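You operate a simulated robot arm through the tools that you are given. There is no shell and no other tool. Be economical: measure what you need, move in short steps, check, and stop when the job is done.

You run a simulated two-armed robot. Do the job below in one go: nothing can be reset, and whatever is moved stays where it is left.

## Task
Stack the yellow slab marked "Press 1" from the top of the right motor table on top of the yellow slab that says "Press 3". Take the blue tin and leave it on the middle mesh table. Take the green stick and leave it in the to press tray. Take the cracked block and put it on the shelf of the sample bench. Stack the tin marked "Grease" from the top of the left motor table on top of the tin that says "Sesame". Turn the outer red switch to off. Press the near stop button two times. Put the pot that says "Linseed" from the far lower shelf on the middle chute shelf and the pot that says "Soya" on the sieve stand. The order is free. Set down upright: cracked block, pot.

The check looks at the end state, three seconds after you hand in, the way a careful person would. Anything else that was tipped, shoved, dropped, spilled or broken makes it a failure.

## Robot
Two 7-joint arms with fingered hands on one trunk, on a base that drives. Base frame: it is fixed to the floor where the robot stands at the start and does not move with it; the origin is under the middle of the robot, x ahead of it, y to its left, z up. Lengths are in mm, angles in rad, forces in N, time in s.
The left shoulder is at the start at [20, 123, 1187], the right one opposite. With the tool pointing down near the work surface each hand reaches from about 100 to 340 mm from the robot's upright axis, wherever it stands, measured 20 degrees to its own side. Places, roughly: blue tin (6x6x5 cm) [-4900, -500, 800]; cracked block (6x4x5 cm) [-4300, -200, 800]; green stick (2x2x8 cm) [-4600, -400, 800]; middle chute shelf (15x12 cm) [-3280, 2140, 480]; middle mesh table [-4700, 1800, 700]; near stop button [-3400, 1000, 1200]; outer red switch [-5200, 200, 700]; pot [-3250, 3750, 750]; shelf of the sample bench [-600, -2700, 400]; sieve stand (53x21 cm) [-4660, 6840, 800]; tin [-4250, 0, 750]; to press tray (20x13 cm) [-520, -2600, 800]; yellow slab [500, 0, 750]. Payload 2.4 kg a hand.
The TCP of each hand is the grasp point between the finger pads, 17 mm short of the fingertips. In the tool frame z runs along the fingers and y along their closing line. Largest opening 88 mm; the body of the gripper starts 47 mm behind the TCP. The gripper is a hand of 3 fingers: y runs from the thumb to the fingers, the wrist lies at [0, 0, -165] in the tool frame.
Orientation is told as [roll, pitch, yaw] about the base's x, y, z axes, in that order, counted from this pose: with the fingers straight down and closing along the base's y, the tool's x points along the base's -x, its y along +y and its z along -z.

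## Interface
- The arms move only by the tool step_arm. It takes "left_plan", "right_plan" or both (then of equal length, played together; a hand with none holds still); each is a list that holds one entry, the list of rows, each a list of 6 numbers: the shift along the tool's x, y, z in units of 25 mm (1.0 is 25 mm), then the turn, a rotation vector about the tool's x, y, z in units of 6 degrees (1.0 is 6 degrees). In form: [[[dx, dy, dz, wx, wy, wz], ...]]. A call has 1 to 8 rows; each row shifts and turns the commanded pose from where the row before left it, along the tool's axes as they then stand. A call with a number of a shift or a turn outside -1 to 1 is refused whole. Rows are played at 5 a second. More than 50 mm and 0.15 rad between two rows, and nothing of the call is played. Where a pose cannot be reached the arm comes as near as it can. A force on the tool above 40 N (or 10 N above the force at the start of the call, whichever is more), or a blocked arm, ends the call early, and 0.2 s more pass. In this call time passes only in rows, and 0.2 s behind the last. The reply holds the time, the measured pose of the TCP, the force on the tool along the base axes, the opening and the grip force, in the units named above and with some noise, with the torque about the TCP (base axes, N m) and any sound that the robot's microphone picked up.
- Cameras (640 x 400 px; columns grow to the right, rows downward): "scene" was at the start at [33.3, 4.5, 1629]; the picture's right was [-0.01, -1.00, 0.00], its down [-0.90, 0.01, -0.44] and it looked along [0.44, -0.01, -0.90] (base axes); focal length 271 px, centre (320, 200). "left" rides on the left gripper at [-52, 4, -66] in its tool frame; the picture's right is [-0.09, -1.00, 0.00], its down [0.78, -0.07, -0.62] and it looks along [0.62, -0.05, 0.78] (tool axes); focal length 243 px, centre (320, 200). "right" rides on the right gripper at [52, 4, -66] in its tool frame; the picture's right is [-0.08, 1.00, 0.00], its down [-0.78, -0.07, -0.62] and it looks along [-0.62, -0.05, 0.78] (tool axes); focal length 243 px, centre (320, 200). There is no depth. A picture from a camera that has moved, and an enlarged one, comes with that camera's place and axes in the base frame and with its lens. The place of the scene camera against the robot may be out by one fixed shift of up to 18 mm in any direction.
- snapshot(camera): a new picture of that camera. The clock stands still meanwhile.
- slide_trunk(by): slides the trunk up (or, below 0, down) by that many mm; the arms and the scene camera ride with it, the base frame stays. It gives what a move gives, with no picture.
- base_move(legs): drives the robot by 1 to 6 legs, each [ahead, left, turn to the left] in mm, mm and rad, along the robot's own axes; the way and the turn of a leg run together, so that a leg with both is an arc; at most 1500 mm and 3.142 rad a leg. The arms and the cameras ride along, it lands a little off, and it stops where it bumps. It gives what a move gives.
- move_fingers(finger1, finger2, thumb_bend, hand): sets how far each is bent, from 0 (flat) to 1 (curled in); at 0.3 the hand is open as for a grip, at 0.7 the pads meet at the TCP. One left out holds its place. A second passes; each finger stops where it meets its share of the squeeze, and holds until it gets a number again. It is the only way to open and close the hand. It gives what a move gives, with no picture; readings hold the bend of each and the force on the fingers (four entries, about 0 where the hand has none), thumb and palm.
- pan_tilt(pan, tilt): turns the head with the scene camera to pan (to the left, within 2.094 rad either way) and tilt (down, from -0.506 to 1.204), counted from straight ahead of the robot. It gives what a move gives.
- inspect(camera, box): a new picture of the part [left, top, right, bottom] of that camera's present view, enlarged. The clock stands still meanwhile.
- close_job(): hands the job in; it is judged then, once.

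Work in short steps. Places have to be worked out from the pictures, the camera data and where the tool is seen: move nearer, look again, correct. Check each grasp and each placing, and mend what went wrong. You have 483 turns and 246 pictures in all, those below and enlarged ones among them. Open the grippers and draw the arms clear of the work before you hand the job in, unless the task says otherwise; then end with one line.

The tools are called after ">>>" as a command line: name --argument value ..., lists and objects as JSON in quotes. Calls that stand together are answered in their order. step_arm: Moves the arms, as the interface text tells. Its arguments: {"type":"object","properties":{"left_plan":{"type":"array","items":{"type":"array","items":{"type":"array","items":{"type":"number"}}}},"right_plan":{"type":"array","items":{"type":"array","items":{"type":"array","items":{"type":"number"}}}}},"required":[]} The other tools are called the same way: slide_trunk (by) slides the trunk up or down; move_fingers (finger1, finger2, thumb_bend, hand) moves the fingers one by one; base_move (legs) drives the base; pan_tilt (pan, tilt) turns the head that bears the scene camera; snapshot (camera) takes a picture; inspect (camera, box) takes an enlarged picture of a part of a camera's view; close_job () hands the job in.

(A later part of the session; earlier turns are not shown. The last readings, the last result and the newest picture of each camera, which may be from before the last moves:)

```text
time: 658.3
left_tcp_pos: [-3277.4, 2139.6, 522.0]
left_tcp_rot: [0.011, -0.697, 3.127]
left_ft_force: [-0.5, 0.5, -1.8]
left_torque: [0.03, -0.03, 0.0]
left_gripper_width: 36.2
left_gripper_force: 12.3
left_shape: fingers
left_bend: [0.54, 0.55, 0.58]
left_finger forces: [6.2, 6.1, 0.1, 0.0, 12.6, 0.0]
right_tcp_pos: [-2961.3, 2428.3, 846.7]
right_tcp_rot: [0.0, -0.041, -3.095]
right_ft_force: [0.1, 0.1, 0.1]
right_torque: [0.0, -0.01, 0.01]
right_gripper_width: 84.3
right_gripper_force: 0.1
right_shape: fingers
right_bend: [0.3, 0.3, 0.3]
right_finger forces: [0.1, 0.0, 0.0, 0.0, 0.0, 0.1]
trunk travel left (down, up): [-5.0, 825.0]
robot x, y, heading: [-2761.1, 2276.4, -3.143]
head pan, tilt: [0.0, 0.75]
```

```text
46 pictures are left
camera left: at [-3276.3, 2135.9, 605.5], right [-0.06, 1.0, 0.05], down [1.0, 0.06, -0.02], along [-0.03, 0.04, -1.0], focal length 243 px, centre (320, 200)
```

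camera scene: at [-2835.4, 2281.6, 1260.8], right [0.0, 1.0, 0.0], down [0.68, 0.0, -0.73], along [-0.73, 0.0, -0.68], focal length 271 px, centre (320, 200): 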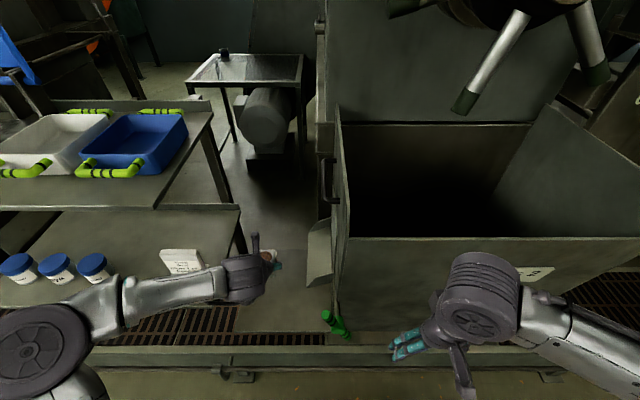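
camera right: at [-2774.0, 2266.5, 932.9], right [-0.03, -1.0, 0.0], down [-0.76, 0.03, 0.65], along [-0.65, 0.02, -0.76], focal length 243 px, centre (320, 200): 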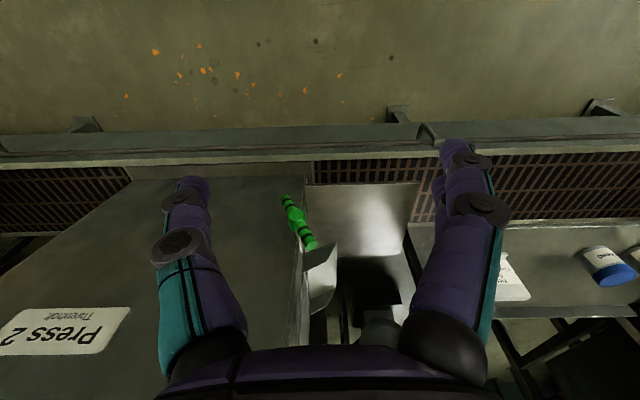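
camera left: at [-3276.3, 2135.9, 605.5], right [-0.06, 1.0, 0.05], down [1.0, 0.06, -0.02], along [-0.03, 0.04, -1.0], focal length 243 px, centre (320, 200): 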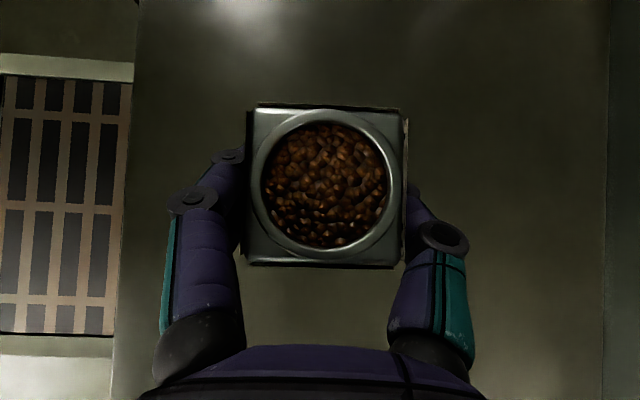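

>>> step_arm --left_plan '[[[0.064, 0, 0.077, 0, 0, 0], [0.064, 0, 0.077, 0, 0, 0], [0.064, 0, 0.077, 0, 0, 0], [0.064, 0, 0.077, 0, 0, 0], [0.064, 0, 0.077, 0, 0, 0]]]'

```text
time: 659.5
left_tcp_pos: [-3278.5, 2137.8, 509.2]
left_tcp_rot: [0.009, -0.696, 3.126]
left_ft_force: [-0.6, 0.4, -1.1]
left_torque: [-0.01, 0.03, -0.02]
left_gripper_width: 36.2
left_gripper_force: 12.3
left_shape: fingers
left_bend: [0.54, 0.55, 0.58]
left_finger forces: [6.2, 6.1, 0.0, 0.0, 12.5, 0.0]
right_tcp_pos: [-2960.8, 2429.4, 845.4]
right_tcp_rot: [0.0, -0.042, -3.097]
right_ft_force: [-0.2, 0.0, 0.6]
right_torque: [-0.02, 0.01, 0.0]
right_gripper_width: 84.4
right_gripper_force: 0.1
right_shape: fingers
right_bend: [0.3, 0.3, 0.3]
right_finger forces: [0.0, 0.0, 0.0, 0.1, 0.1, 0.0]
trunk travel left (down, up): [-5.0, 825.0]
robot x, y, heading: [-2762.8, 2275.2, -3.14]
head pan, tilt: [0.0, 0.75]
```

>>> step_arm --left_plan '[[[0.064, 0, 0.077, 0, 0, 0], [0.064, 0, 0.077, 0, 0, 0], [0.064, 0, 0.077, 0, 0, 0], [0.064, 0, 0.077, 0, 0, 0]]]'

>>> snapshot --camera "left"

```text
time: 660.5
left_tcp_pos: [-3278.1, 2139.7, 499.8]
left_tcp_rot: [0.01, -0.696, 3.126]
left_ft_force: [0.6, -0.3, -1.5]
left_torque: [-0.01, -0.03, 0.01]
left_gripper_width: 36.4
left_gripper_force: 12.4
left_shape: fingers
left_bend: [0.54, 0.55, 0.58]
left_finger forces: [6.2, 6.1, 0.0, 0.0, 12.5, 0.1]
right_tcp_pos: [-2961.3, 2429.4, 846.4]
right_tcp_rot: [0.0, -0.042, -3.096]
right_ft_force: [0.4, -1.4, -0.1]
right_torque: [0.01, -0.01, 0.02]
right_gripper_width: 84.2
right_gripper_force: 0.0
right_shape: fingers
right_bend: [0.3, 0.3, 0.3]
right_finger forces: [0.0, 0.0, 0.1, 0.0, 0.1, 0.1]
trunk travel left (down, up): [-5.0, 825.0]
robot x, y, heading: [-2760.7, 2275.1, -3.143]
head pan, tilt: [0.0, 0.75]
```

```text
45 pictures are left
camera left: at [-3276.1, 2135.4, 583.8], right [-0.06, 1.0, 0.05], down [1.0, 0.06, -0.02], along [-0.03, 0.05, -1.0], focal length 243 px, centre (320, 200)
```

left: 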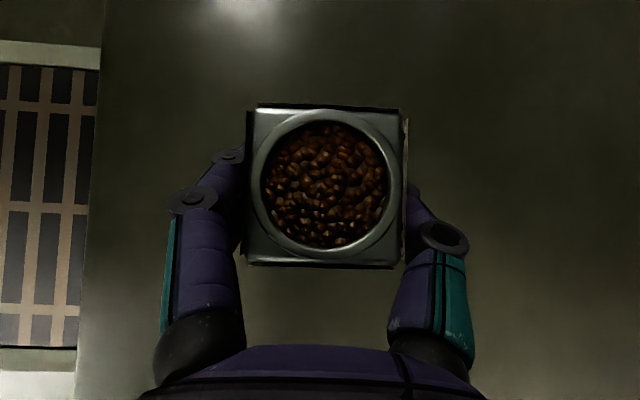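

>>> step_arm --left_plan '[[[0.064, 0, 0.077, 0, 0, 0], [0.064, 0, 0.077, 0, 0, 0], [0.064, 0, 0.077, 0, 0, 0], [0.064, 0, 0.077, 0, 0, 0], [0.064, 0, 0.077, 0, 0, 0]]]'

```text
time: 661.7
left_tcp_pos: [-3279.2, 2139.0, 493.0]
left_tcp_rot: [0.013, -0.706, 3.126]
left_ft_force: [1.7, 0.1, 28.7]
left_torque: [-0.58, 0.2, 0.02]
left_gripper_width: 36.0
left_gripper_force: 23.1
left_shape: fingers
left_bend: [0.55, 0.6, 0.59]
left_finger forces: [7.0, 24.2, 0.0, 0.0, 15.2, 0.0]
right_tcp_pos: [-2960.0, 2430.3, 846.1]
right_tcp_rot: [0.0, -0.047, -3.097]
right_ft_force: [0.2, -0.3, 0.7]
right_torque: [-0.01, 0.0, -0.02]
right_gripper_width: 84.0
right_gripper_force: 0.0
right_shape: fingers
right_bend: [0.3, 0.3, 0.3]
right_finger forces: [0.1, 0.0, 0.2, 0.1, 0.1, 0.0]
trunk travel left (down, up): [-5.0, 825.0]
robot x, y, heading: [-2763.2, 2274.1, -3.139]
head pan, tilt: [0.0, 0.75]
```

Contact. I raise 3 mm to relieve it and check.

>>> step_arm --left_plan '[[[-0.064, 0, -0.077, 0, 0, 0], [-0.039, 0, -0.046, 0, 0, 0]]]'

```text
time: 662.3
left_tcp_pos: [-3278.0, 2138.4, 491.6]
left_tcp_rot: [0.01, -0.697, 3.126]
left_ft_force: [-5.4, -0.8, 18.0]
left_torque: [-0.37, 0.2, -0.05]
left_gripper_width: 36.1
left_gripper_force: 19.0
left_shape: fingers
left_bend: [0.55, 0.59, 0.59]
left_finger forces: [7.0, 17.0, 0.0, 0.1, 13.4, 0.1]
right_tcp_pos: [-2960.9, 2430.2, 845.7]
right_tcp_rot: [0.001, -0.045, -3.097]
right_ft_force: [0.4, -0.3, -0.4]
right_torque: [0.01, -0.01, -0.01]
right_gripper_width: 84.0
right_gripper_force: 0.1
right_shape: fingers
right_bend: [0.3, 0.3, 0.3]
right_finger forces: [0.0, 0.1, 0.1, 0.1, 0.0, 0.0]
trunk travel left (down, up): [-5.0, 825.0]
robot x, y, heading: [-2762.8, 2275.0, -3.141]
head pan, tilt: [0.0, 0.75]
```

>>> step_arm --left_plan '[[[-0.064, 0, -0.077, 0, 0, 0], [-0.039, 0, -0.046, 0, 0, 0]]]'

```text
time: 662.9
left_tcp_pos: [-3276.9, 2139.5, 494.3]
left_tcp_rot: [0.01, -0.693, 3.127]
left_ft_force: [-0.6, -1.5, -1.2]
left_torque: [-0.02, 0.01, -0.02]
left_gripper_width: 36.1
left_gripper_force: 12.7
left_shape: fingers
left_bend: [0.55, 0.57, 0.59]
left_finger forces: [6.5, 6.4, 0.1, 0.1, 13.0, 0.0]
right_tcp_pos: [-2962.1, 2429.8, 845.1]
right_tcp_rot: [0.001, -0.041, -3.095]
right_ft_force: [0.3, 0.7, -0.4]
right_torque: [-0.01, 0.0, 0.04]
right_gripper_width: 84.3
right_gripper_force: 0.0
right_shape: fingers
right_bend: [0.3, 0.3, 0.3]
right_finger forces: [0.0, 0.1, 0.0, 0.1, 0.0, 0.1]
trunk travel left (down, up): [-5.0, 825.0]
robot x, y, heading: [-2759.0, 2274.6, -3.139]
head pan, tilt: [0.0, 0.75]
```

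>>> step_arm --left_plan '[[[0.03, 0, 0.036, 0, 0, 0]]]'

>>> move_fingers --hand "left" --finger1 0.4 --finger2 0.4 --thumb_bend 0.4

>>> snapshot --camera "left"

```text
time: 663.3
left_tcp_pos: [-3277.3, 2139.0, 494.3]
left_tcp_rot: [0.011, -0.695, 3.126]
left_ft_force: [-0.3, -0.1, -1.6]
left_torque: [0.01, -0.02, 0.0]
left_gripper_width: 36.1
left_gripper_force: 12.9
left_shape: fingers
left_bend: [0.55, 0.57, 0.59]
left_finger forces: [6.4, 6.3, 0.0, 0.1, 13.1, 0.1]
right_tcp_pos: [-2961.7, 2429.4, 846.0]
right_tcp_rot: [0.002, -0.041, -3.096]
right_ft_force: [-0.3, -0.1, -0.1]
right_torque: [-0.03, 0.0, 0.0]
right_gripper_width: 84.3
right_gripper_force: 0.0
right_shape: fingers
right_bend: [0.3, 0.3, 0.3]
right_finger forces: [0.0, 0.0, 0.1, 0.0, 0.0, 0.1]
trunk travel left (down, up): [-5.0, 825.0]
robot x, y, heading: [-2762.7, 2278.3, -3.143]
head pan, tilt: [0.0, 0.75]
```

```text
time: 664.3
left_tcp_pos: [-3278.5, 2138.2, 494.5]
left_tcp_rot: [0.011, -0.696, 3.126]
left_ft_force: [-0.2, 0.6, 0.3]
left_torque: [-0.02, -0.01, -0.03]
left_gripper_width: 62.2
left_gripper_force: 0.0
left_shape: fingers
left_bend: [0.4, 0.4, 0.4]
left_finger forces: [0.1, 0.0, 0.0, 0.1, 0.0, 0.0]
right_tcp_pos: [-2961.6, 2429.9, 846.4]
right_tcp_rot: [0.0, -0.042, -3.096]
right_ft_force: [0.5, -0.5, 0.3]
right_torque: [0.02, -0.01, 0.02]
right_gripper_width: 84.2
right_gripper_force: 0.1
right_shape: fingers
right_bend: [0.3, 0.3, 0.3]
right_finger forces: [0.0, 0.0, 0.0, 0.1, 0.0, 0.1]
trunk travel left (down, up): [-5.0, 825.0]
robot x, y, heading: [-2764.7, 2275.4, -3.141]
head pan, tilt: [0.0, 0.75]
```

```text
44 pictures are left
camera left: at [-3275.8, 2134.9, 578.4], right [-0.06, 1.0, 0.05], down [1.0, 0.06, -0.02], along [-0.03, 0.04, -1.0], focal length 243 px, centre (320, 200)
```

left: 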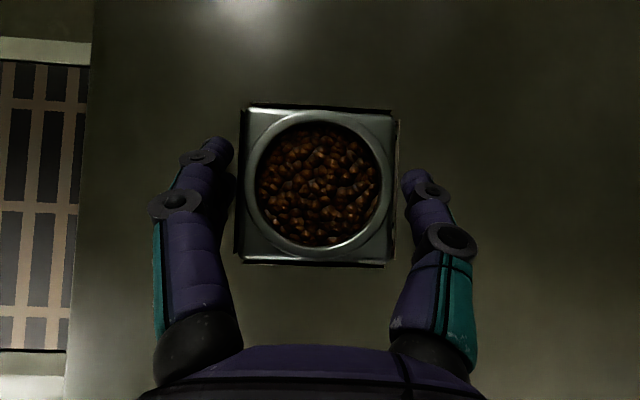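

The Linseed pot stands upright on the chute shelf. I rise straight up 200 mm and back away.

>>> step_arm --left_plan '[[[-0.322, 0, -0.383, 0, 0, 0], [-0.643, 0, -0.766, 0, 0, 0], [-0.643, 0, -0.766, 0, 0, 0], [-0.643, 0, -0.766, 0, 0, 0], [-0.643, 0, -0.766, 0, 0, 0], [-0.643, 0, -0.766, 0, 0, 0], [-0.643, 0, -0.766, 0, 0, 0], [-0.643, 0, -0.766, 0, 0, 0]]]'

>>> step_arm --left_plan '[[[-0.643, 0, -0.766, 0, 0, 0], [-0.643, 0, -0.766, 0, 0, 0], [-0.643, 0, -0.766, 0, 0, 0], [0.766, 0, -0.643, 0, 0, 0], [0.766, 0, -0.643, 0, 0, 0], [0.766, 0, -0.643, 0, 0, 0], [0.766, 0, -0.643, 0, 0, 0], [0.766, 0, -0.643, 0, 0, 0]]]'

>>> base_move --legs '[[-260, 0, 0]]'

>>> inspect --camera "scene" --box '[220, 130, 380, 290]'

```text
time: 666.1
left_tcp_pos: [-3279.1, 2140.8, 683.2]
left_tcp_rot: [0.012, -0.694, 3.127]
left_ft_force: [-0.1, -0.2, -0.4]
left_torque: [0.0, 0.01, 0.01]
left_gripper_width: 62.2
left_gripper_force: 0.2
left_shape: fingers
left_bend: [0.4, 0.4, 0.4]
left_finger forces: [0.0, 0.0, 0.0, 0.0, 0.1, 0.0]
right_tcp_pos: [-2960.5, 2429.1, 846.6]
right_tcp_rot: [0.001, -0.042, -3.097]
right_ft_force: [0.2, 0.5, -0.2]
right_torque: [0.01, 0.03, -0.01]
right_gripper_width: 83.8
right_gripper_force: 0.0
right_shape: fingers
right_bend: [0.3, 0.3, 0.3]
right_finger forces: [0.0, 0.0, 0.0, 0.0, 0.1, 0.0]
trunk travel left (down, up): [-5.0, 825.0]
robot x, y, heading: [-2766.6, 2277.9, -3.147]
head pan, tilt: [0.0, 0.75]
```

```text
time: 667.9
left_tcp_pos: [-3151.9, 2139.0, 756.7]
left_tcp_rot: [0.011, -0.696, 3.128]
left_ft_force: [0.6, 0.3, -0.4]
left_torque: [0.0, 0.02, -0.02]
left_gripper_width: 62.1
left_gripper_force: 0.1
left_shape: fingers
left_bend: [0.4, 0.4, 0.4]
left_finger forces: [0.1, 0.1, 0.0, 0.0, 0.0, 0.0]
right_tcp_pos: [-2961.0, 2428.9, 845.1]
right_tcp_rot: [-0.001, -0.042, -3.096]
right_ft_force: [-0.4, 0.0, 0.1]
right_torque: [0.0, -0.01, 0.0]
right_gripper_width: 84.0
right_gripper_force: 0.0
right_shape: fingers
right_bend: [0.3, 0.3, 0.3]
right_finger forces: [0.0, 0.0, 0.1, 0.0, 0.0, 0.0]
trunk travel left (down, up): [-5.0, 825.0]
robot x, y, heading: [-2764.9, 2274.3, -3.145]
head pan, tilt: [0.0, 0.75]
```

```text
time: 669.8
left_tcp_pos: [-2886.5, 2139.4, 756.3]
left_tcp_rot: [0.011, -0.697, 3.126]
left_ft_force: [-0.7, 0.1, 0.1]
left_torque: [0.02, -0.01, -0.01]
left_gripper_width: 61.8
left_gripper_force: 0.0
left_shape: fingers
left_bend: [0.4, 0.4, 0.4]
left_finger forces: [0.0, 0.0, 0.1, 0.0, 0.0, 0.0]
right_tcp_pos: [-2694.4, 2430.2, 847.1]
right_tcp_rot: [0.0, -0.042, -3.094]
right_ft_force: [0.2, 0.2, 0.6]
right_torque: [0.0, 0.02, 0.02]
right_gripper_width: 84.2
right_gripper_force: 0.2
right_shape: fingers
right_bend: [0.3, 0.3, 0.3]
right_finger forces: [0.0, 0.0, 0.0, 0.0, 0.1, 0.0]
trunk travel left (down, up): [-5.0, 825.0]
robot x, y, heading: [-2497.5, 2276.1, -3.141]
head pan, tilt: [0.0, 0.75]
```

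```text
2.50 times, centred on (300, 210) of scene
camera zoom: at [-2569.1, 2281.7, 1260.8], right [0.0, 1.0, 0.0], down [0.68, 0.0, -0.73], along [-0.73, 0.0, -0.68], focal length 676 px, centre (370, 175)
```

zoom: 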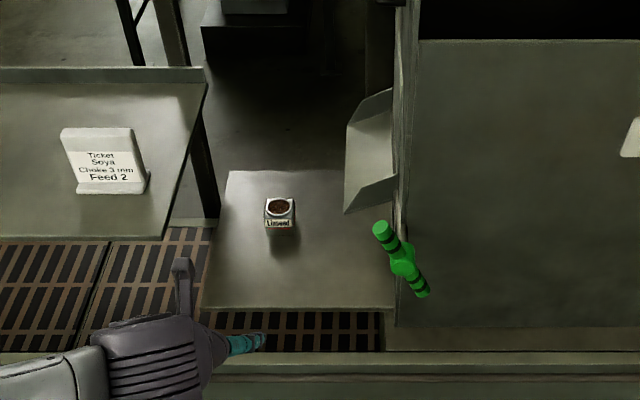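

Linseed is placed well. Now back north for the Soya pot.

>>> base_move --legs '[[0, -1500, 0], [265, 0, 0]]'

>>> snapshot --camera "left"

```text
time: 678.6
left_tcp_pos: [-3176.5, 3590.8, 757.3]
left_tcp_rot: [0.011, -0.697, -3.121]
left_ft_force: [0.6, -0.8, -0.6]
left_torque: [-0.01, 0.03, -0.01]
left_gripper_width: 61.9
left_gripper_force: 0.0
left_shape: fingers
left_bend: [0.4, 0.4, 0.4]
left_finger forces: [0.0, 0.1, 0.0, 0.0, 0.0, 0.1]
right_tcp_pos: [-2993.6, 3886.3, 846.4]
right_tcp_rot: [0.0, -0.04, -3.061]
right_ft_force: [0.2, -0.3, -0.4]
right_torque: [0.0, 0.02, 0.0]
right_gripper_width: 84.0
right_gripper_force: 0.0
right_shape: fingers
right_bend: [0.3, 0.3, 0.3]
right_finger forces: [0.0, 0.0, 0.0, 0.0, 0.0, 0.0]
trunk travel left (down, up): [-5.0, 825.0]
robot x, y, heading: [-2790.3, 3743.7, -3.106]
head pan, tilt: [0.0, 0.75]
```

```text
42 pictures are left
camera left: at [-3173.6, 3586.7, 840.6], right [-0.09, 0.99, 0.05], down [1.0, 0.09, -0.02], along [-0.03, 0.04, -1.0], focal length 243 px, centre (320, 200)
```

left: 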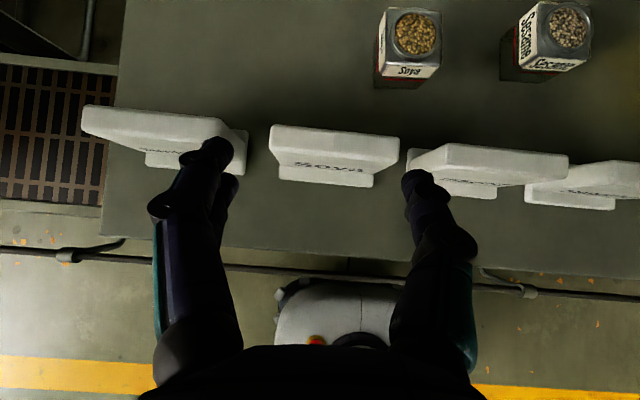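

Soya pot is at about (-3307, 3650). I move over it.

>>> step_arm --left_plan '[[[-0.669, -0.425, 0.561, 0, 0, 0], [-0.669, -0.425, 0.561, 0, 0, 0], [-0.669, -0.425, 0.561, 0, 0, 0], [-0.669, -0.425, 0.561, 0, 0, 0], [-0.669, -0.425, 0.561, 0, 0, 0], [-0.669, -0.425, 0.561, 0, 0, 0]]]'

>>> snapshot --camera "left"

```text
time: 680.0
left_tcp_pos: [-3309.4, 3651.3, 755.7]
left_tcp_rot: [0.008, -0.695, -3.12]
left_ft_force: [-0.7, 0.3, 0.0]
left_torque: [-0.01, -0.01, 0.0]
left_gripper_width: 62.0
left_gripper_force: 0.0
left_shape: fingers
left_bend: [0.4, 0.4, 0.4]
left_finger forces: [0.0, 0.1, 0.0, 0.0, 0.0, 0.0]
right_tcp_pos: [-2994.3, 3886.2, 844.9]
right_tcp_rot: [0.001, -0.042, -3.061]
right_ft_force: [0.3, 0.2, -0.7]
right_torque: [-0.01, -0.02, 0.0]
right_gripper_width: 84.0
right_gripper_force: 0.1
right_shape: fingers
right_bend: [0.3, 0.3, 0.3]
right_finger forces: [0.0, 0.1, 0.0, 0.0, 0.1, 0.0]
trunk travel left (down, up): [-5.0, 825.0]
robot x, y, heading: [-2791.2, 3740.6, -3.104]
head pan, tilt: [0.0, 0.75]
```

```text
41 pictures are left
camera left: at [-3306.7, 3647.6, 839.7], right [-0.09, 0.99, 0.05], down [1.0, 0.09, -0.02], along [-0.03, 0.04, -1.0], focal length 243 px, centre (320, 200)
```

left: 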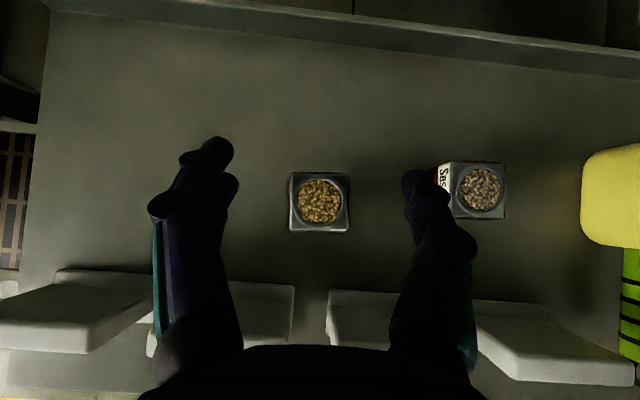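

Centred within 4 mm. I correct and descend to z 645, then check once.

>>> step_arm --left_plan '[[[0.575, -0.15, 0.685, 0, 0, 0], [0.575, 0, 0.685, 0, 0, 0], [0.575, 0, 0.685, 0, 0, 0], [0.575, 0, 0.685, 0, 0, 0], [0.55, 0, 0.65, 0, 0, 0]]]'

>>> snapshot --camera "left"

```text
time: 681.2
left_tcp_pos: [-3308.0, 3653.1, 644.4]
left_tcp_rot: [0.011, -0.698, -3.121]
left_ft_force: [1.0, 0.8, 2.3]
left_torque: [0.03, -0.02, 0.02]
left_gripper_width: 62.6
left_gripper_force: 0.7
left_shape: fingers
left_bend: [0.4, 0.4, 0.4]
left_finger forces: [0.1, 0.1, 0.0, 0.1, 1.8, 0.0]
right_tcp_pos: [-2994.3, 3886.9, 846.5]
right_tcp_rot: [-0.003, -0.044, -3.059]
right_ft_force: [0.7, -0.2, -0.1]
right_torque: [0.01, 0.0, 0.02]
right_gripper_width: 84.2
right_gripper_force: 0.0
right_shape: fingers
right_bend: [0.3, 0.3, 0.3]
right_finger forces: [0.0, 0.0, 0.0, 0.0, 0.0, 0.1]
trunk travel left (down, up): [-5.0, 825.0]
robot x, y, heading: [-2789.6, 3740.4, -3.103]
head pan, tilt: [0.0, 0.75]
```

```text
40 pictures are left
camera left: at [-3306.1, 3649.5, 728.3], right [-0.09, 0.99, 0.05], down [1.0, 0.09, -0.03], along [-0.03, 0.04, -1.0], focal length 243 px, centre (320, 200)
```

left: 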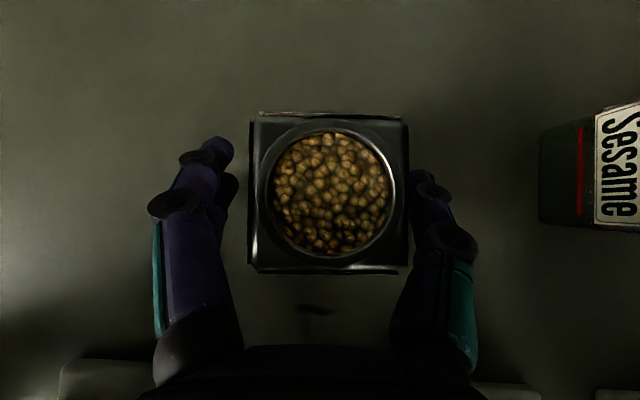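

Thumb just touches the shelf. I rise 4 mm, shift 3 mm right and close.

>>> step_arm --left_plan '[[[-0.11, -0.11, -0.13, 0, 0, 0]]]'

>>> move_fingers --hand "left" --finger1 0.7 --finger2 0.7 --thumb_bend 0.7

```text
time: 681.6
left_tcp_pos: [-3308.5, 3655.1, 648.5]
left_tcp_rot: [0.011, -0.695, -3.12]
left_ft_force: [-1.3, -1.4, -0.4]
left_torque: [0.0, -0.02, -0.02]
left_gripper_width: 62.4
left_gripper_force: 0.1
left_shape: fingers
left_bend: [0.4, 0.4, 0.4]
left_finger forces: [0.0, 0.0, 0.0, 0.0, 0.0, 0.1]
right_tcp_pos: [-2994.6, 3888.2, 845.9]
right_tcp_rot: [0.001, -0.043, -3.058]
right_ft_force: [0.1, -0.6, 0.6]
right_torque: [0.03, -0.01, -0.01]
right_gripper_width: 84.3
right_gripper_force: 0.1
right_shape: fingers
right_bend: [0.3, 0.3, 0.3]
right_finger forces: [0.0, 0.0, 0.0, 0.1, 0.1, 0.0]
trunk travel left (down, up): [-5.0, 825.0]
robot x, y, heading: [-2793.5, 3739.1, -3.102]
head pan, tilt: [0.0, 0.75]
```

```text
time: 682.6
left_tcp_pos: [-3309.1, 3654.7, 649.3]
left_tcp_rot: [0.011, -0.697, -3.12]
left_ft_force: [-0.4, -0.9, 0.6]
left_torque: [0.0, -0.01, -0.01]
left_gripper_width: 36.5
left_gripper_force: 11.8
left_shape: fingers
left_bend: [0.55, 0.55, 0.58]
left_finger forces: [6.2, 5.9, 0.0, 0.0, 11.9, 0.0]
right_tcp_pos: [-2994.8, 3886.4, 846.0]
right_tcp_rot: [-0.001, -0.042, -3.06]
right_ft_force: [0.4, -0.3, 0.1]
right_torque: [0.01, -0.03, -0.03]
right_gripper_width: 84.4
right_gripper_force: 0.1
right_shape: fingers
right_bend: [0.3, 0.3, 0.3]
right_finger forces: [0.0, 0.0, 0.0, 0.1, 0.0, 0.0]
trunk travel left (down, up): [-5.0, 825.0]
robot x, y, heading: [-2788.1, 3742.2, -3.106]
head pan, tilt: [0.0, 0.75]
```

Clean grip. I lift and pull back out over the cards, then back away.

>>> step_arm --left_plan '[[[-0.322, 0, -0.383, 0, 0, 0], [-0.643, 0, -0.766, 0, 0, 0], [-0.643, 0, -0.766, 0, 0, 0], [-0.643, 0, -0.766, 0, 0, 0], [-0.643, 0, -0.766, 0, 0, 0]]]'

>>> step_arm --left_plan '[[[0.766, 0, -0.643, 0, 0, 0], [0.766, 0, -0.643, 0, 0, 0], [0.766, 0, -0.643, 0, 0, 0], [0.766, 0, -0.643, 0, 0, 0], [0.766, 0, -0.643, 0, 0, 0], [0.766, 0, -0.643, 0, 0, 0]]]'

>>> base_move --legs '[[-280, 0, 0]]'

>>> inspect --camera "scene" --box '[180, 100, 440, 320]'

```text
time: 683.8
left_tcp_pos: [-3309.2, 3656.4, 762.9]
left_tcp_rot: [0.012, -0.694, -3.12]
left_ft_force: [-0.3, 1.0, -2.3]
left_torque: [0.03, 0.0, 0.0]
left_gripper_width: 36.3
left_gripper_force: 11.9
left_shape: fingers
left_bend: [0.55, 0.55, 0.58]
left_finger forces: [6.1, 5.9, 0.0, 0.1, 11.9, 0.0]
right_tcp_pos: [-2994.1, 3887.0, 846.3]
right_tcp_rot: [0.001, -0.043, -3.059]
right_ft_force: [-0.3, -0.8, -0.1]
right_torque: [-0.02, -0.03, 0.05]
right_gripper_width: 84.2
right_gripper_force: 0.0
right_shape: fingers
right_bend: [0.3, 0.3, 0.3]
right_finger forces: [0.1, 0.0, 0.0, 0.1, 0.0, 0.1]
trunk travel left (down, up): [-5.0, 825.0]
robot x, y, heading: [-2788.2, 3742.2, -3.11]
head pan, tilt: [0.0, 0.75]
```

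```text
time: 685.2
left_tcp_pos: [-3158.0, 3659.6, 763.4]
left_tcp_rot: [0.011, -0.695, -3.12]
left_ft_force: [-0.7, 0.1, -1.6]
left_torque: [-0.05, -0.04, 0.0]
left_gripper_width: 35.8
left_gripper_force: 12.0
left_shape: fingers
left_bend: [0.55, 0.55, 0.58]
left_finger forces: [6.1, 5.8, 0.0, 0.1, 12.0, 0.0]
right_tcp_pos: [-2994.0, 3887.2, 845.7]
right_tcp_rot: [0.001, -0.042, -3.058]
right_ft_force: [-0.1, 0.5, 0.5]
right_torque: [0.0, -0.01, -0.02]
right_gripper_width: 84.3
right_gripper_force: 0.0
right_shape: fingers
right_bend: [0.3, 0.3, 0.3]
right_finger forces: [0.0, 0.0, 0.0, 0.0, 0.1, 0.0]
trunk travel left (down, up): [-5.0, 825.0]
robot x, y, heading: [-2789.9, 3743.7, -3.108]
head pan, tilt: [0.0, 0.75]
```

```text
time: 687.1
left_tcp_pos: [-2878.5, 3671.6, 761.9]
left_tcp_rot: [0.01, -0.697, -3.123]
left_ft_force: [-0.7, 0.2, -2.1]
left_torque: [0.03, -0.01, 0.03]
left_gripper_width: 36.3
left_gripper_force: 11.9
left_shape: fingers
left_bend: [0.55, 0.55, 0.58]
left_finger forces: [6.1, 5.8, 0.1, 0.0, 11.9, 0.0]
right_tcp_pos: [-2714.3, 3897.0, 844.8]
right_tcp_rot: [0.001, -0.042, -3.062]
right_ft_force: [0.5, -0.3, -0.7]
right_torque: [0.0, -0.04, -0.04]
right_gripper_width: 84.3
right_gripper_force: 0.1
right_shape: fingers
right_bend: [0.3, 0.3, 0.3]
right_finger forces: [0.1, 0.0, 0.0, 0.1, 0.0, 0.0]
trunk travel left (down, up): [-5.0, 825.0]
robot x, y, heading: [-2508.5, 3750.6, -3.11]
head pan, tilt: [0.0, 0.75]
```

```text
1.82 times, centred on (310, 210) of scene
camera zoom: at [-2583.1, 3753.6, 1260.7], right [-0.03, 1.0, 0.0], down [0.68, 0.02, -0.73], along [-0.73, -0.03, -0.68], focal length 492 px, centre (338, 182)
```

zoom: 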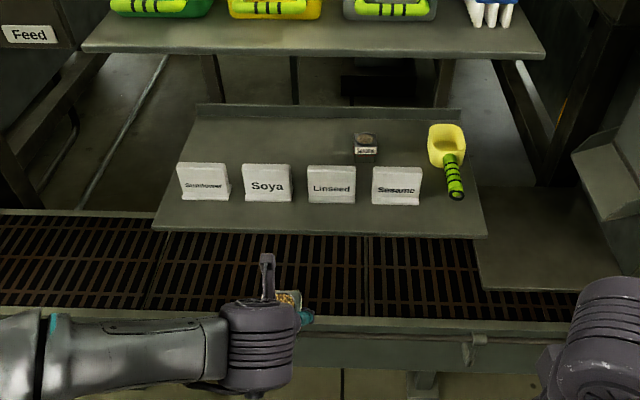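

The Soya pot is out and the rest is undisturbed. I raise the trunk and take the southern route round to the sieve stand.

>>> slide_trunk --by 395

>>> base_move --legs '[[0, 0, 1.54], [1500, 0, 0], [1500, 0, 0], [1500, 0, 0], [1020, 0, 0]]'

```text
time: 690.9
left_tcp_pos: [-2877.8, 3671.3, 1156.0]
left_tcp_rot: [0.01, -0.696, -3.123]
left_ft_force: [-0.6, -1.1, -1.8]
left_torque: [-0.01, -0.02, -0.01]
left_gripper_width: 36.5
left_gripper_force: 12.0
left_shape: fingers
left_bend: [0.55, 0.55, 0.58]
left_finger forces: [6.1, 5.8, 0.0, 0.0, 11.9, 0.0]
right_tcp_pos: [-2713.3, 3896.7, 1241.3]
right_tcp_rot: [0.0, -0.041, -3.06]
right_ft_force: [0.4, -0.4, -0.4]
right_torque: [-0.03, 0.0, 0.04]
right_gripper_width: 84.5
right_gripper_force: 0.0
right_shape: fingers
right_bend: [0.3, 0.3, 0.3]
right_finger forces: [0.1, 0.0, 0.1, 0.0, 0.1, 0.1]
trunk travel left (down, up): [-400.0, 430.0]
robot x, y, heading: [-2507.8, 3748.9, -3.104]
head pan, tilt: [0.0, 0.75]
```

```text
time: 721.1
left_tcp_pos: [-2251.0, -2149.9, 1158.0]
left_tcp_rot: [0.009, -0.697, -1.539]
left_ft_force: [-0.5, -0.8, -2.0]
left_torque: [0.04, 0.0, 0.0]
left_gripper_width: 36.1
left_gripper_force: 11.5
left_shape: fingers
left_bend: [0.55, 0.55, 0.58]
left_finger forces: [6.0, 5.9, 0.0, 0.1, 11.8, 0.0]
right_tcp_pos: [-2480.0, -1986.7, 1240.2]
right_tcp_rot: [-0.001, -0.041, -1.476]
right_ft_force: [-1.2, -0.4, -0.1]
right_torque: [0.02, 0.0, -0.02]
right_gripper_width: 83.9
right_gripper_force: 0.1
right_shape: fingers
right_bend: [0.3, 0.3, 0.3]
right_finger forces: [0.0, 0.0, 0.0, 0.0, 0.0, 0.1]
trunk travel left (down, up): [-400.0, 430.0]
robot x, y, heading: [-2334.1, -1779.1, -1.522]
head pan, tilt: [0.0, 0.75]
```

>>> base_move --legs '[[0, 0, -1.62], [1216, 0, 0], [900, -560, 0], [1330, 0, 0], [0, 0, -1.57]]'

```text
time: 746.4
left_tcp_pos: [-5849.2, -841.7, 1157.6]
left_tcp_rot: [0.011, -0.696, 1.546]
left_ft_force: [1.1, -0.1, -2.1]
left_torque: [-0.02, -0.01, 0.02]
left_gripper_width: 35.9
left_gripper_force: 12.0
left_shape: fingers
left_bend: [0.56, 0.55, 0.58]
left_finger forces: [6.0, 5.9, 0.0, 0.1, 11.7, 0.0]
right_tcp_pos: [-5632.5, -1017.0, 1241.1]
right_tcp_rot: [-0.001, -0.043, 1.609]
right_ft_force: [0.1, 1.0, -0.4]
right_torque: [0.03, 0.02, 0.05]
right_gripper_width: 83.9
right_gripper_force: 0.0
right_shape: fingers
right_bend: [0.3, 0.3, 0.3]
right_finger forces: [0.0, 0.0, 0.0, 0.1, 0.0, 0.1]
trunk travel left (down, up): [-400.0, 430.0]
robot x, y, heading: [-5786.2, -1213.2, 1.562]
head pan, tilt: [0.0, 0.75]
```

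>>> base_move --legs '[[1500, 0, 0.015], [1500, 0, 0], [1500, 0, 0], [1500, 0, 0]]'

```text
time: 774.8
left_tcp_pos: [-5751.7, 5138.6, 1157.5]
left_tcp_rot: [0.01, -0.697, 1.514]
left_ft_force: [0.3, -0.1, -2.4]
left_torque: [0.02, -0.02, -0.01]
left_gripper_width: 35.8
left_gripper_force: 12.3
left_shape: fingers
left_bend: [0.56, 0.55, 0.58]
left_finger forces: [6.1, 5.9, 0.0, 0.0, 11.7, 0.0]
right_tcp_pos: [-5539.5, 4957.9, 1242.0]
right_tcp_rot: [0.0, -0.044, 1.578]
right_ft_force: [-0.6, 0.2, -0.3]
right_torque: [0.0, -0.01, 0.02]
right_gripper_width: 84.1
right_gripper_force: 0.0
right_shape: fingers
right_bend: [0.3, 0.3, 0.3]
right_finger forces: [0.1, 0.1, 0.0, 0.0, 0.0, 0.0]
trunk travel left (down, up): [-400.0, 430.0]
robot x, y, heading: [-5698.5, 4761.6, 1.533]
head pan, tilt: [0.0, 0.75]
```

>>> base_move --legs '[[1300, 60, 0.035], [1320, 0, 0], [0, 0, -3.13], [0, 740, 0]]'

>>> pan_tilt --pan 0.1 --tilt 0.75

>>> snapshot --camera "scene"

```text
time: 798.4
left_tcp_pos: [-4942.7, 7020.7, 1156.7]
left_tcp_rot: [0.01, -0.695, -1.544]
left_ft_force: [0.3, -0.5, -2.5]
left_torque: [0.02, 0.0, -0.01]
left_gripper_width: 35.7
left_gripper_force: 12.1
left_shape: fingers
left_bend: [0.56, 0.55, 0.58]
left_finger forces: [6.0, 5.8, 0.0, 0.0, 11.8, 0.0]
right_tcp_pos: [-5169.1, 7183.1, 1240.7]
right_tcp_rot: [-0.002, -0.044, -1.482]
right_ft_force: [-0.7, -0.1, -0.1]
right_torque: [-0.01, 0.03, 0.0]
right_gripper_width: 84.1
right_gripper_force: 0.1
right_shape: fingers
right_bend: [0.3, 0.3, 0.3]
right_finger forces: [0.1, 0.0, 0.0, 0.1, 0.0, 0.1]
trunk travel left (down, up): [-400.0, 430.0]
robot x, y, heading: [-5023.2, 7386.6, -1.525]
head pan, tilt: [0.0, 0.75]
```

```text
time: 799.0
left_tcp_pos: [-4943.7, 7018.8, 1156.8]
left_tcp_rot: [0.012, -0.697, -1.545]
left_ft_force: [-0.7, -0.4, -2.1]
left_torque: [-0.01, -0.01, -0.01]
left_gripper_width: 35.7
left_gripper_force: 12.0
left_shape: fingers
left_bend: [0.56, 0.55, 0.58]
left_finger forces: [6.0, 5.8, 0.0, 0.0, 11.6, 0.0]
right_tcp_pos: [-5169.7, 7182.7, 1241.1]
right_tcp_rot: [0.001, -0.044, -1.485]
right_ft_force: [-0.4, 0.7, -0.7]
right_torque: [0.01, -0.01, 0.01]
right_gripper_width: 84.2
right_gripper_force: 0.0
right_shape: fingers
right_bend: [0.3, 0.3, 0.3]
right_finger forces: [0.1, 0.1, 0.0, 0.0, 0.1, 0.0]
trunk travel left (down, up): [-400.0, 430.0]
robot x, y, heading: [-5028.7, 7390.5, -1.528]
head pan, tilt: [0.099, 0.75]
```

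```text
38 pictures are left
camera scene: at [-5023.8, 7329.4, 1655.7], right [-0.99, -0.14, 0.0], down [-0.1, 0.68, -0.73], along [0.1, -0.72, -0.68], focal length 271 px, centre (320, 200)
```

scene: 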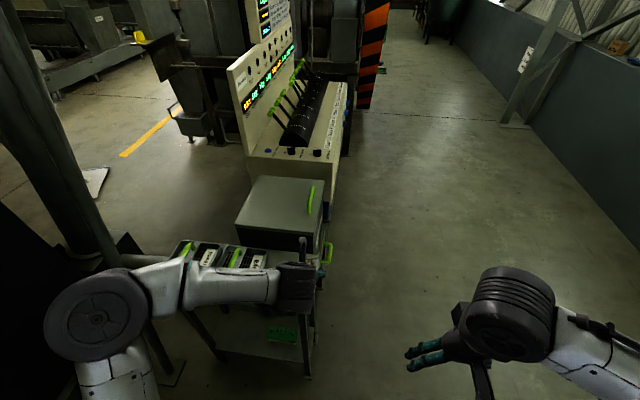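

The stand is below-left of the hand. I look straight down with the left camera.

>>> snapshot --camera "left"

```text
37 pictures are left
camera left: at [-4940.3, 7021.9, 1240.6], right [-0.99, -0.1, 0.05], down [-0.1, 0.99, -0.02], along [-0.04, -0.03, -1.0], focal length 243 px, centre (320, 200)
```

left: 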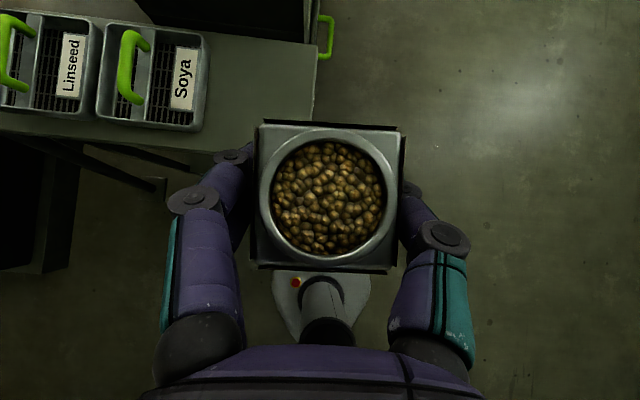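

The free part of the stand top is about x -4935..-4747, y 6725..6939. I shift the base 97 mm left and 95 mm ahead, lower the trunk 200 mm, and recheck.

>>> base_move --legs '[[95, 97, 0]]'

>>> slide_trunk --by -200

>>> step_arm --left_plan '[[[-0.72, 0, 0.6, 0, 0, 0], [-0.72, 0, 0.6, 0, 0, 0], [-0.72, 0, 0.6, 0, 0, 0], [-0.72, 0, 0.6, 0, 0, 0]]]'

>>> snapshot --camera "left"

>>> snapshot --camera "scene"

```text
time: 800.3
left_tcp_pos: [-4842.1, 6924.9, 1156.5]
left_tcp_rot: [0.009, -0.696, -1.546]
left_ft_force: [-0.4, -0.4, -1.1]
left_torque: [0.02, 0.0, -0.02]
left_gripper_width: 35.9
left_gripper_force: 11.9
left_shape: fingers
left_bend: [0.56, 0.56, 0.58]
left_finger forces: [6.0, 5.8, 0.1, 0.0, 11.6, 0.0]
right_tcp_pos: [-5069.3, 7089.6, 1239.7]
right_tcp_rot: [-0.001, -0.043, -1.485]
right_ft_force: [0.2, -0.3, 0.3]
right_torque: [-0.03, 0.01, 0.07]
right_gripper_width: 84.1
right_gripper_force: 0.0
right_shape: fingers
right_bend: [0.3, 0.3, 0.3]
right_finger forces: [0.0, 0.0, 0.1, 0.0, 0.1, 0.0]
trunk travel left (down, up): [-400.0, 430.0]
robot x, y, heading: [-4926.0, 7296.6, -1.532]
head pan, tilt: [0.099, 0.75]
```

```text
time: 802.5
left_tcp_pos: [-4843.3, 6927.7, 957.0]
left_tcp_rot: [0.01, -0.696, -1.547]
left_ft_force: [0.0, 0.5, -1.2]
left_torque: [0.0, 0.01, -0.03]
left_gripper_width: 35.8
left_gripper_force: 11.6
left_shape: fingers
left_bend: [0.56, 0.56, 0.58]
left_finger forces: [6.0, 5.8, 0.0, 0.1, 11.8, 0.0]
right_tcp_pos: [-5070.2, 7090.2, 1040.6]
right_tcp_rot: [0.0, -0.043, -1.485]
right_ft_force: [-0.4, 0.8, -0.7]
right_torque: [0.03, 0.01, 0.04]
right_gripper_width: 84.1
right_gripper_force: 0.1
right_shape: fingers
right_bend: [0.3, 0.3, 0.3]
right_finger forces: [0.0, 0.1, 0.0, 0.0, 0.0, 0.1]
trunk travel left (down, up): [-200.0, 630.0]
robot x, y, heading: [-4924.0, 7294.0, -1.528]
head pan, tilt: [0.099, 0.75]
```

```text
time: 803.5
left_tcp_pos: [-4839.8, 6832.1, 957.1]
left_tcp_rot: [0.01, -0.696, -1.548]
left_ft_force: [0.1, 0.5, -1.6]
left_torque: [-0.01, 0.01, -0.03]
left_gripper_width: 35.8
left_gripper_force: 12.3
left_shape: fingers
left_bend: [0.56, 0.56, 0.58]
left_finger forces: [6.1, 5.9, 0.0, 0.1, 11.9, 0.0]
right_tcp_pos: [-5069.6, 7090.2, 1040.6]
right_tcp_rot: [0.001, -0.042, -1.485]
right_ft_force: [0.3, -0.1, -0.7]
right_torque: [-0.01, 0.0, 0.03]
right_gripper_width: 84.4
right_gripper_force: 0.0
right_shape: fingers
right_bend: [0.3, 0.3, 0.3]
right_finger forces: [0.0, 0.1, 0.0, 0.0, 0.0, 0.0]
trunk travel left (down, up): [-200.0, 630.0]
robot x, y, heading: [-4927.9, 7296.9, -1.529]
head pan, tilt: [0.099, 0.75]
```

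```text
36 pictures are left
camera left: at [-4836.5, 6835.2, 1040.9], right [-0.99, -0.09, 0.05], down [-0.1, 1.0, -0.02], along [-0.04, -0.03, -1.0], focal length 243 px, centre (320, 200)
```

left: 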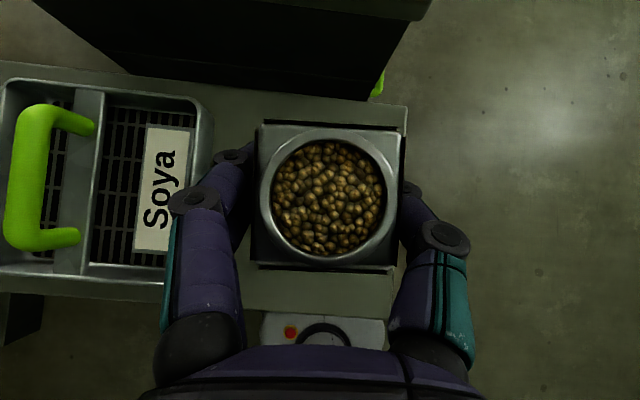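

```text
35 pictures are left
camera scene: at [-4922.8, 7237.2, 1455.7], right [-0.99, -0.14, 0.0], down [-0.09, 0.68, -0.73], along [0.1, -0.72, -0.68], focal length 271 px, centre (320, 200)
```

scene: 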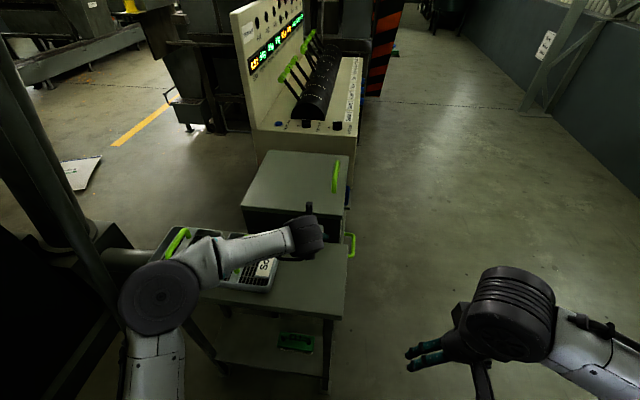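

The pot is over the free area, clear of the Soya sieve box and edges. I lower 90 mm, then creep.

>>> step_arm --left_plan '[[[0.617, 0, 0.735, 0, 0, 0], [0.617, 0, 0.735, 0, 0, 0], [0.617, 0, 0.735, 0, 0, 0], [0.257, 0, 0.306, 0, 0, 0], [0.077, 0, 0.092, 0, 0, 0], [0.077, 0, 0.092, 0, 0, 0]]]'

>>> snapshot --camera "left"

```text
time: 804.9
left_tcp_pos: [-4840.2, 6833.9, 869.7]
left_tcp_rot: [0.01, -0.695, -1.547]
left_ft_force: [-0.1, 0.5, -1.7]
left_torque: [0.01, -0.03, -0.01]
left_gripper_width: 35.8
left_gripper_force: 12.1
left_shape: fingers
left_bend: [0.56, 0.56, 0.58]
left_finger forces: [6.0, 5.9, 0.0, 0.0, 11.7, 0.0]
right_tcp_pos: [-5069.7, 7090.6, 1040.9]
right_tcp_rot: [0.001, -0.044, -1.485]
right_ft_force: [0.3, -0.7, -0.3]
right_torque: [0.01, 0.03, 0.02]
right_gripper_width: 84.3
right_gripper_force: 0.1
right_shape: fingers
right_bend: [0.3, 0.3, 0.3]
right_finger forces: [0.0, 0.0, 0.0, 0.1, 0.1, 0.1]
trunk travel left (down, up): [-200.0, 630.0]
robot x, y, heading: [-4926.7, 7296.4, -1.533]
head pan, tilt: [0.099, 0.75]
```

```text
34 pictures are left
camera left: at [-4837.1, 6836.1, 952.7], right [-0.99, -0.1, 0.05], down [-0.1, 0.99, -0.02], along [-0.04, -0.03, -1.0], focal length 243 px, centre (320, 200)
```

left: 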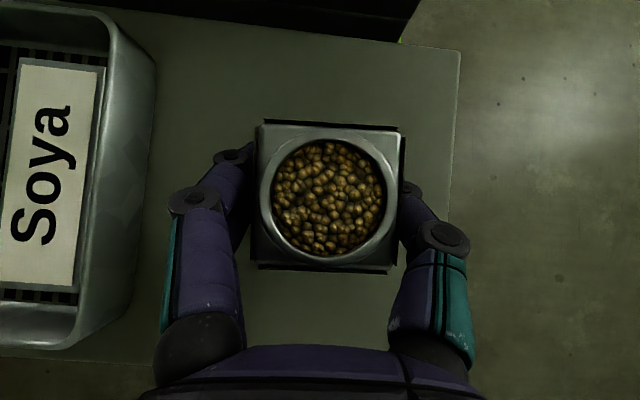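

The stand top works out to z of about 794. I creep down to contact.

>>> step_arm --left_plan '[[[0.257, 0, 0.306, 0, 0, 0], [0.18, 0, 0.214, 0, 0, 0], [0.051, 0, 0.061, 0, 0, 0], [0.051, 0, 0.061, 0, 0, 0], [0.051, 0, 0.061, 0, 0, 0]]]'

```text
time: 806.1
left_tcp_pos: [-4841.0, 6834.3, 846.3]
left_tcp_rot: [0.011, -0.696, -1.549]
left_ft_force: [-0.9, -0.3, -0.7]
left_torque: [-0.02, 0.0, -0.02]
left_gripper_width: 35.9
left_gripper_force: 11.6
left_shape: fingers
left_bend: [0.56, 0.56, 0.58]
left_finger forces: [5.9, 5.8, 0.0, 0.0, 11.8, 0.0]
right_tcp_pos: [-5069.4, 7090.7, 1040.5]
right_tcp_rot: [0.001, -0.045, -1.486]
right_ft_force: [-0.1, 0.4, -0.2]
right_torque: [-0.01, 0.03, -0.03]
right_gripper_width: 84.1
right_gripper_force: 0.1
right_shape: fingers
right_bend: [0.3, 0.3, 0.3]
right_finger forces: [0.0, 0.0, 0.0, 0.0, 0.0, 0.0]
trunk travel left (down, up): [-200.0, 630.0]
robot x, y, heading: [-4926.7, 7294.5, -1.528]
head pan, tilt: [0.099, 0.75]
```

>>> step_arm --left_plan '[[[0.051, 0, 0.061, 0, 0, 0], [0.051, 0, 0.061, 0, 0, 0], [0.051, 0, 0.061, 0, 0, 0]]]'

```text
time: 806.9
left_tcp_pos: [-4840.6, 6832.9, 840.4]
left_tcp_rot: [0.01, -0.698, -1.547]
left_ft_force: [0.0, 0.9, -2.0]
left_torque: [0.01, -0.01, 0.01]
left_gripper_width: 36.1
left_gripper_force: 11.7
left_shape: fingers
left_bend: [0.56, 0.56, 0.58]
left_finger forces: [5.9, 5.8, 0.0, 0.0, 11.9, 0.0]
right_tcp_pos: [-5070.0, 7090.0, 1041.3]
right_tcp_rot: [0.0, -0.044, -1.484]
right_ft_force: [0.3, 0.4, 0.6]
right_torque: [0.05, 0.01, 0.02]
right_gripper_width: 84.2
right_gripper_force: 0.0
right_shape: fingers
right_bend: [0.3, 0.3, 0.3]
right_finger forces: [0.0, 0.0, 0.0, 0.0, 0.1, 0.0]
trunk travel left (down, up): [-200.0, 630.0]
robot x, y, heading: [-4926.4, 7298.3, -1.53]
head pan, tilt: [0.099, 0.75]
```

>>> step_arm --left_plan '[[[0.039, 0, 0.046, 0, 0, 0], [0.039, 0, 0.046, 0, 0, 0], [0.039, 0, 0.046, 0, 0, 0], [0.039, 0, 0.046, 0, 0, 0]]]'

```text
time: 807.9
left_tcp_pos: [-4839.9, 6835.1, 835.5]
left_tcp_rot: [0.01, -0.697, -1.547]
left_ft_force: [-1.0, 0.3, -1.2]
left_torque: [0.0, -0.01, 0.0]
left_gripper_width: 35.7
left_gripper_force: 11.7
left_shape: fingers
left_bend: [0.56, 0.56, 0.58]
left_finger forces: [6.0, 5.7, 0.1, 0.0, 11.8, 0.0]
right_tcp_pos: [-5069.5, 7089.9, 1041.3]
right_tcp_rot: [-0.001, -0.043, -1.486]
right_ft_force: [0.6, -0.3, 0.5]
right_torque: [0.0, -0.06, -0.04]
right_gripper_width: 84.3
right_gripper_force: 0.0
right_shape: fingers
right_bend: [0.3, 0.3, 0.3]
right_finger forces: [0.0, 0.0, 0.0, 0.0, 0.0, 0.0]
trunk travel left (down, up): [-200.0, 630.0]
robot x, y, heading: [-4923.0, 7293.2, -1.532]
head pan, tilt: [0.099, 0.75]
```

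>>> step_arm --left_plan '[[[0.039, 0, 0.046, 0, 0, 0], [0.039, 0, 0.046, 0, 0, 0], [0.039, 0, 0.046, 0, 0, 0], [0.039, 0, 0.046, 0, 0, 0]]]'

>>> snapshot --camera "left"

```text
time: 808.9
left_tcp_pos: [-4839.7, 6834.4, 828.6]
left_tcp_rot: [0.011, -0.696, -1.549]
left_ft_force: [0.0, -0.7, 0.3]
left_torque: [0.05, -0.06, -0.02]
left_gripper_width: 36.0
left_gripper_force: 12.1
left_shape: fingers
left_bend: [0.56, 0.56, 0.58]
left_finger forces: [5.8, 6.0, 0.1, 0.0, 12.1, 0.0]
right_tcp_pos: [-5070.2, 7091.1, 1042.1]
right_tcp_rot: [0.0, -0.045, -1.486]
right_ft_force: [0.5, -0.1, 0.4]
right_torque: [-0.01, 0.0, 0.01]
right_gripper_width: 84.3
right_gripper_force: 0.0
right_shape: fingers
right_bend: [0.3, 0.3, 0.3]
right_finger forces: [0.0, 0.0, 0.0, 0.1, 0.0, 0.0]
trunk travel left (down, up): [-200.0, 630.0]
robot x, y, heading: [-4925.5, 7297.6, -1.533]
head pan, tilt: [0.099, 0.75]
```

```text
33 pictures are left
camera left: at [-4836.0, 6837.5, 912.9], right [-0.99, -0.1, 0.05], down [-0.1, 0.99, -0.02], along [-0.04, -0.03, -1.0], focal length 243 px, centre (320, 200)
```

left: 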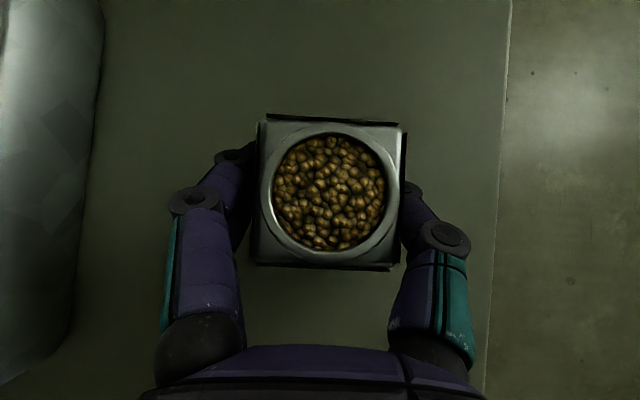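

The load has just come off (+0.3 N), so the pot is touching down. I release.

>>> step_arm --left_plan '[[[0.02, 0, 0.023, 0, 0, 0]]]'

>>> move_fingers --hand "left" --finger1 0.4 --finger2 0.4 --thumb_bend 0.4

>>> snapshot --camera "left"

```text
time: 809.3
left_tcp_pos: [-4840.8, 6835.7, 827.2]
left_tcp_rot: [0.011, -0.696, -1.546]
left_ft_force: [-0.2, -0.1, 1.5]
left_torque: [0.01, -0.05, -0.01]
left_gripper_width: 35.9
left_gripper_force: 12.4
left_shape: fingers
left_bend: [0.56, 0.56, 0.58]
left_finger forces: [5.8, 6.2, 0.0, 0.0, 12.2, 0.0]
right_tcp_pos: [-5069.3, 7091.0, 1041.4]
right_tcp_rot: [0.001, -0.043, -1.485]
right_ft_force: [0.1, -0.4, 0.1]
right_torque: [0.05, -0.01, 0.01]
right_gripper_width: 84.0
right_gripper_force: 0.1
right_shape: fingers
right_bend: [0.3, 0.3, 0.3]
right_finger forces: [0.0, 0.0, 0.0, 0.0, 0.0, 0.1]
trunk travel left (down, up): [-200.0, 630.0]
robot x, y, heading: [-4924.3, 7293.3, -1.531]
head pan, tilt: [0.099, 0.75]
```

```text
time: 810.3
left_tcp_pos: [-4839.3, 6833.9, 829.7]
left_tcp_rot: [0.011, -0.695, -1.545]
left_ft_force: [0.5, 0.0, 0.0]
left_torque: [0.03, -0.01, 0.01]
left_gripper_width: 62.4
left_gripper_force: 0.0
left_shape: fingers
left_bend: [0.4, 0.4, 0.4]
left_finger forces: [0.0, 0.1, 0.0, 0.0, 0.0, 0.1]
right_tcp_pos: [-5069.0, 7091.0, 1041.5]
right_tcp_rot: [0.0, -0.045, -1.486]
right_ft_force: [-0.1, 0.1, 0.6]
right_torque: [0.02, 0.0, -0.01]
right_gripper_width: 84.3
right_gripper_force: 0.2
right_shape: fingers
right_bend: [0.3, 0.3, 0.3]
right_finger forces: [0.0, 0.0, 0.0, 0.1, 0.0, 0.0]
trunk travel left (down, up): [-200.0, 630.0]
robot x, y, heading: [-4925.3, 7297.8, -1.531]
head pan, tilt: [0.099, 0.75]
```

```text
32 pictures are left
camera left: at [-4835.7, 6837.3, 912.1], right [-0.99, -0.1, 0.05], down [-0.1, 0.99, -0.02], along [-0.04, -0.03, -1.0], focal length 243 px, centre (320, 200)
```

left: 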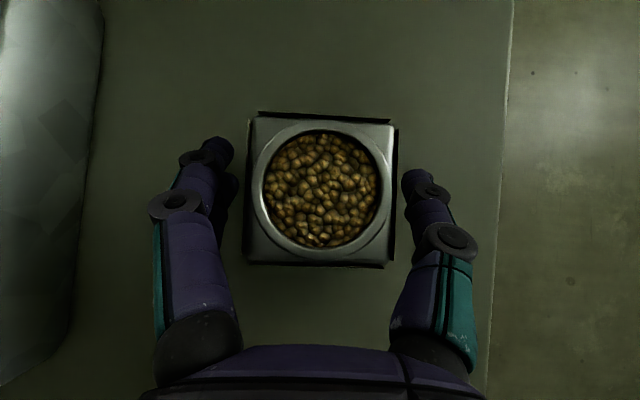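

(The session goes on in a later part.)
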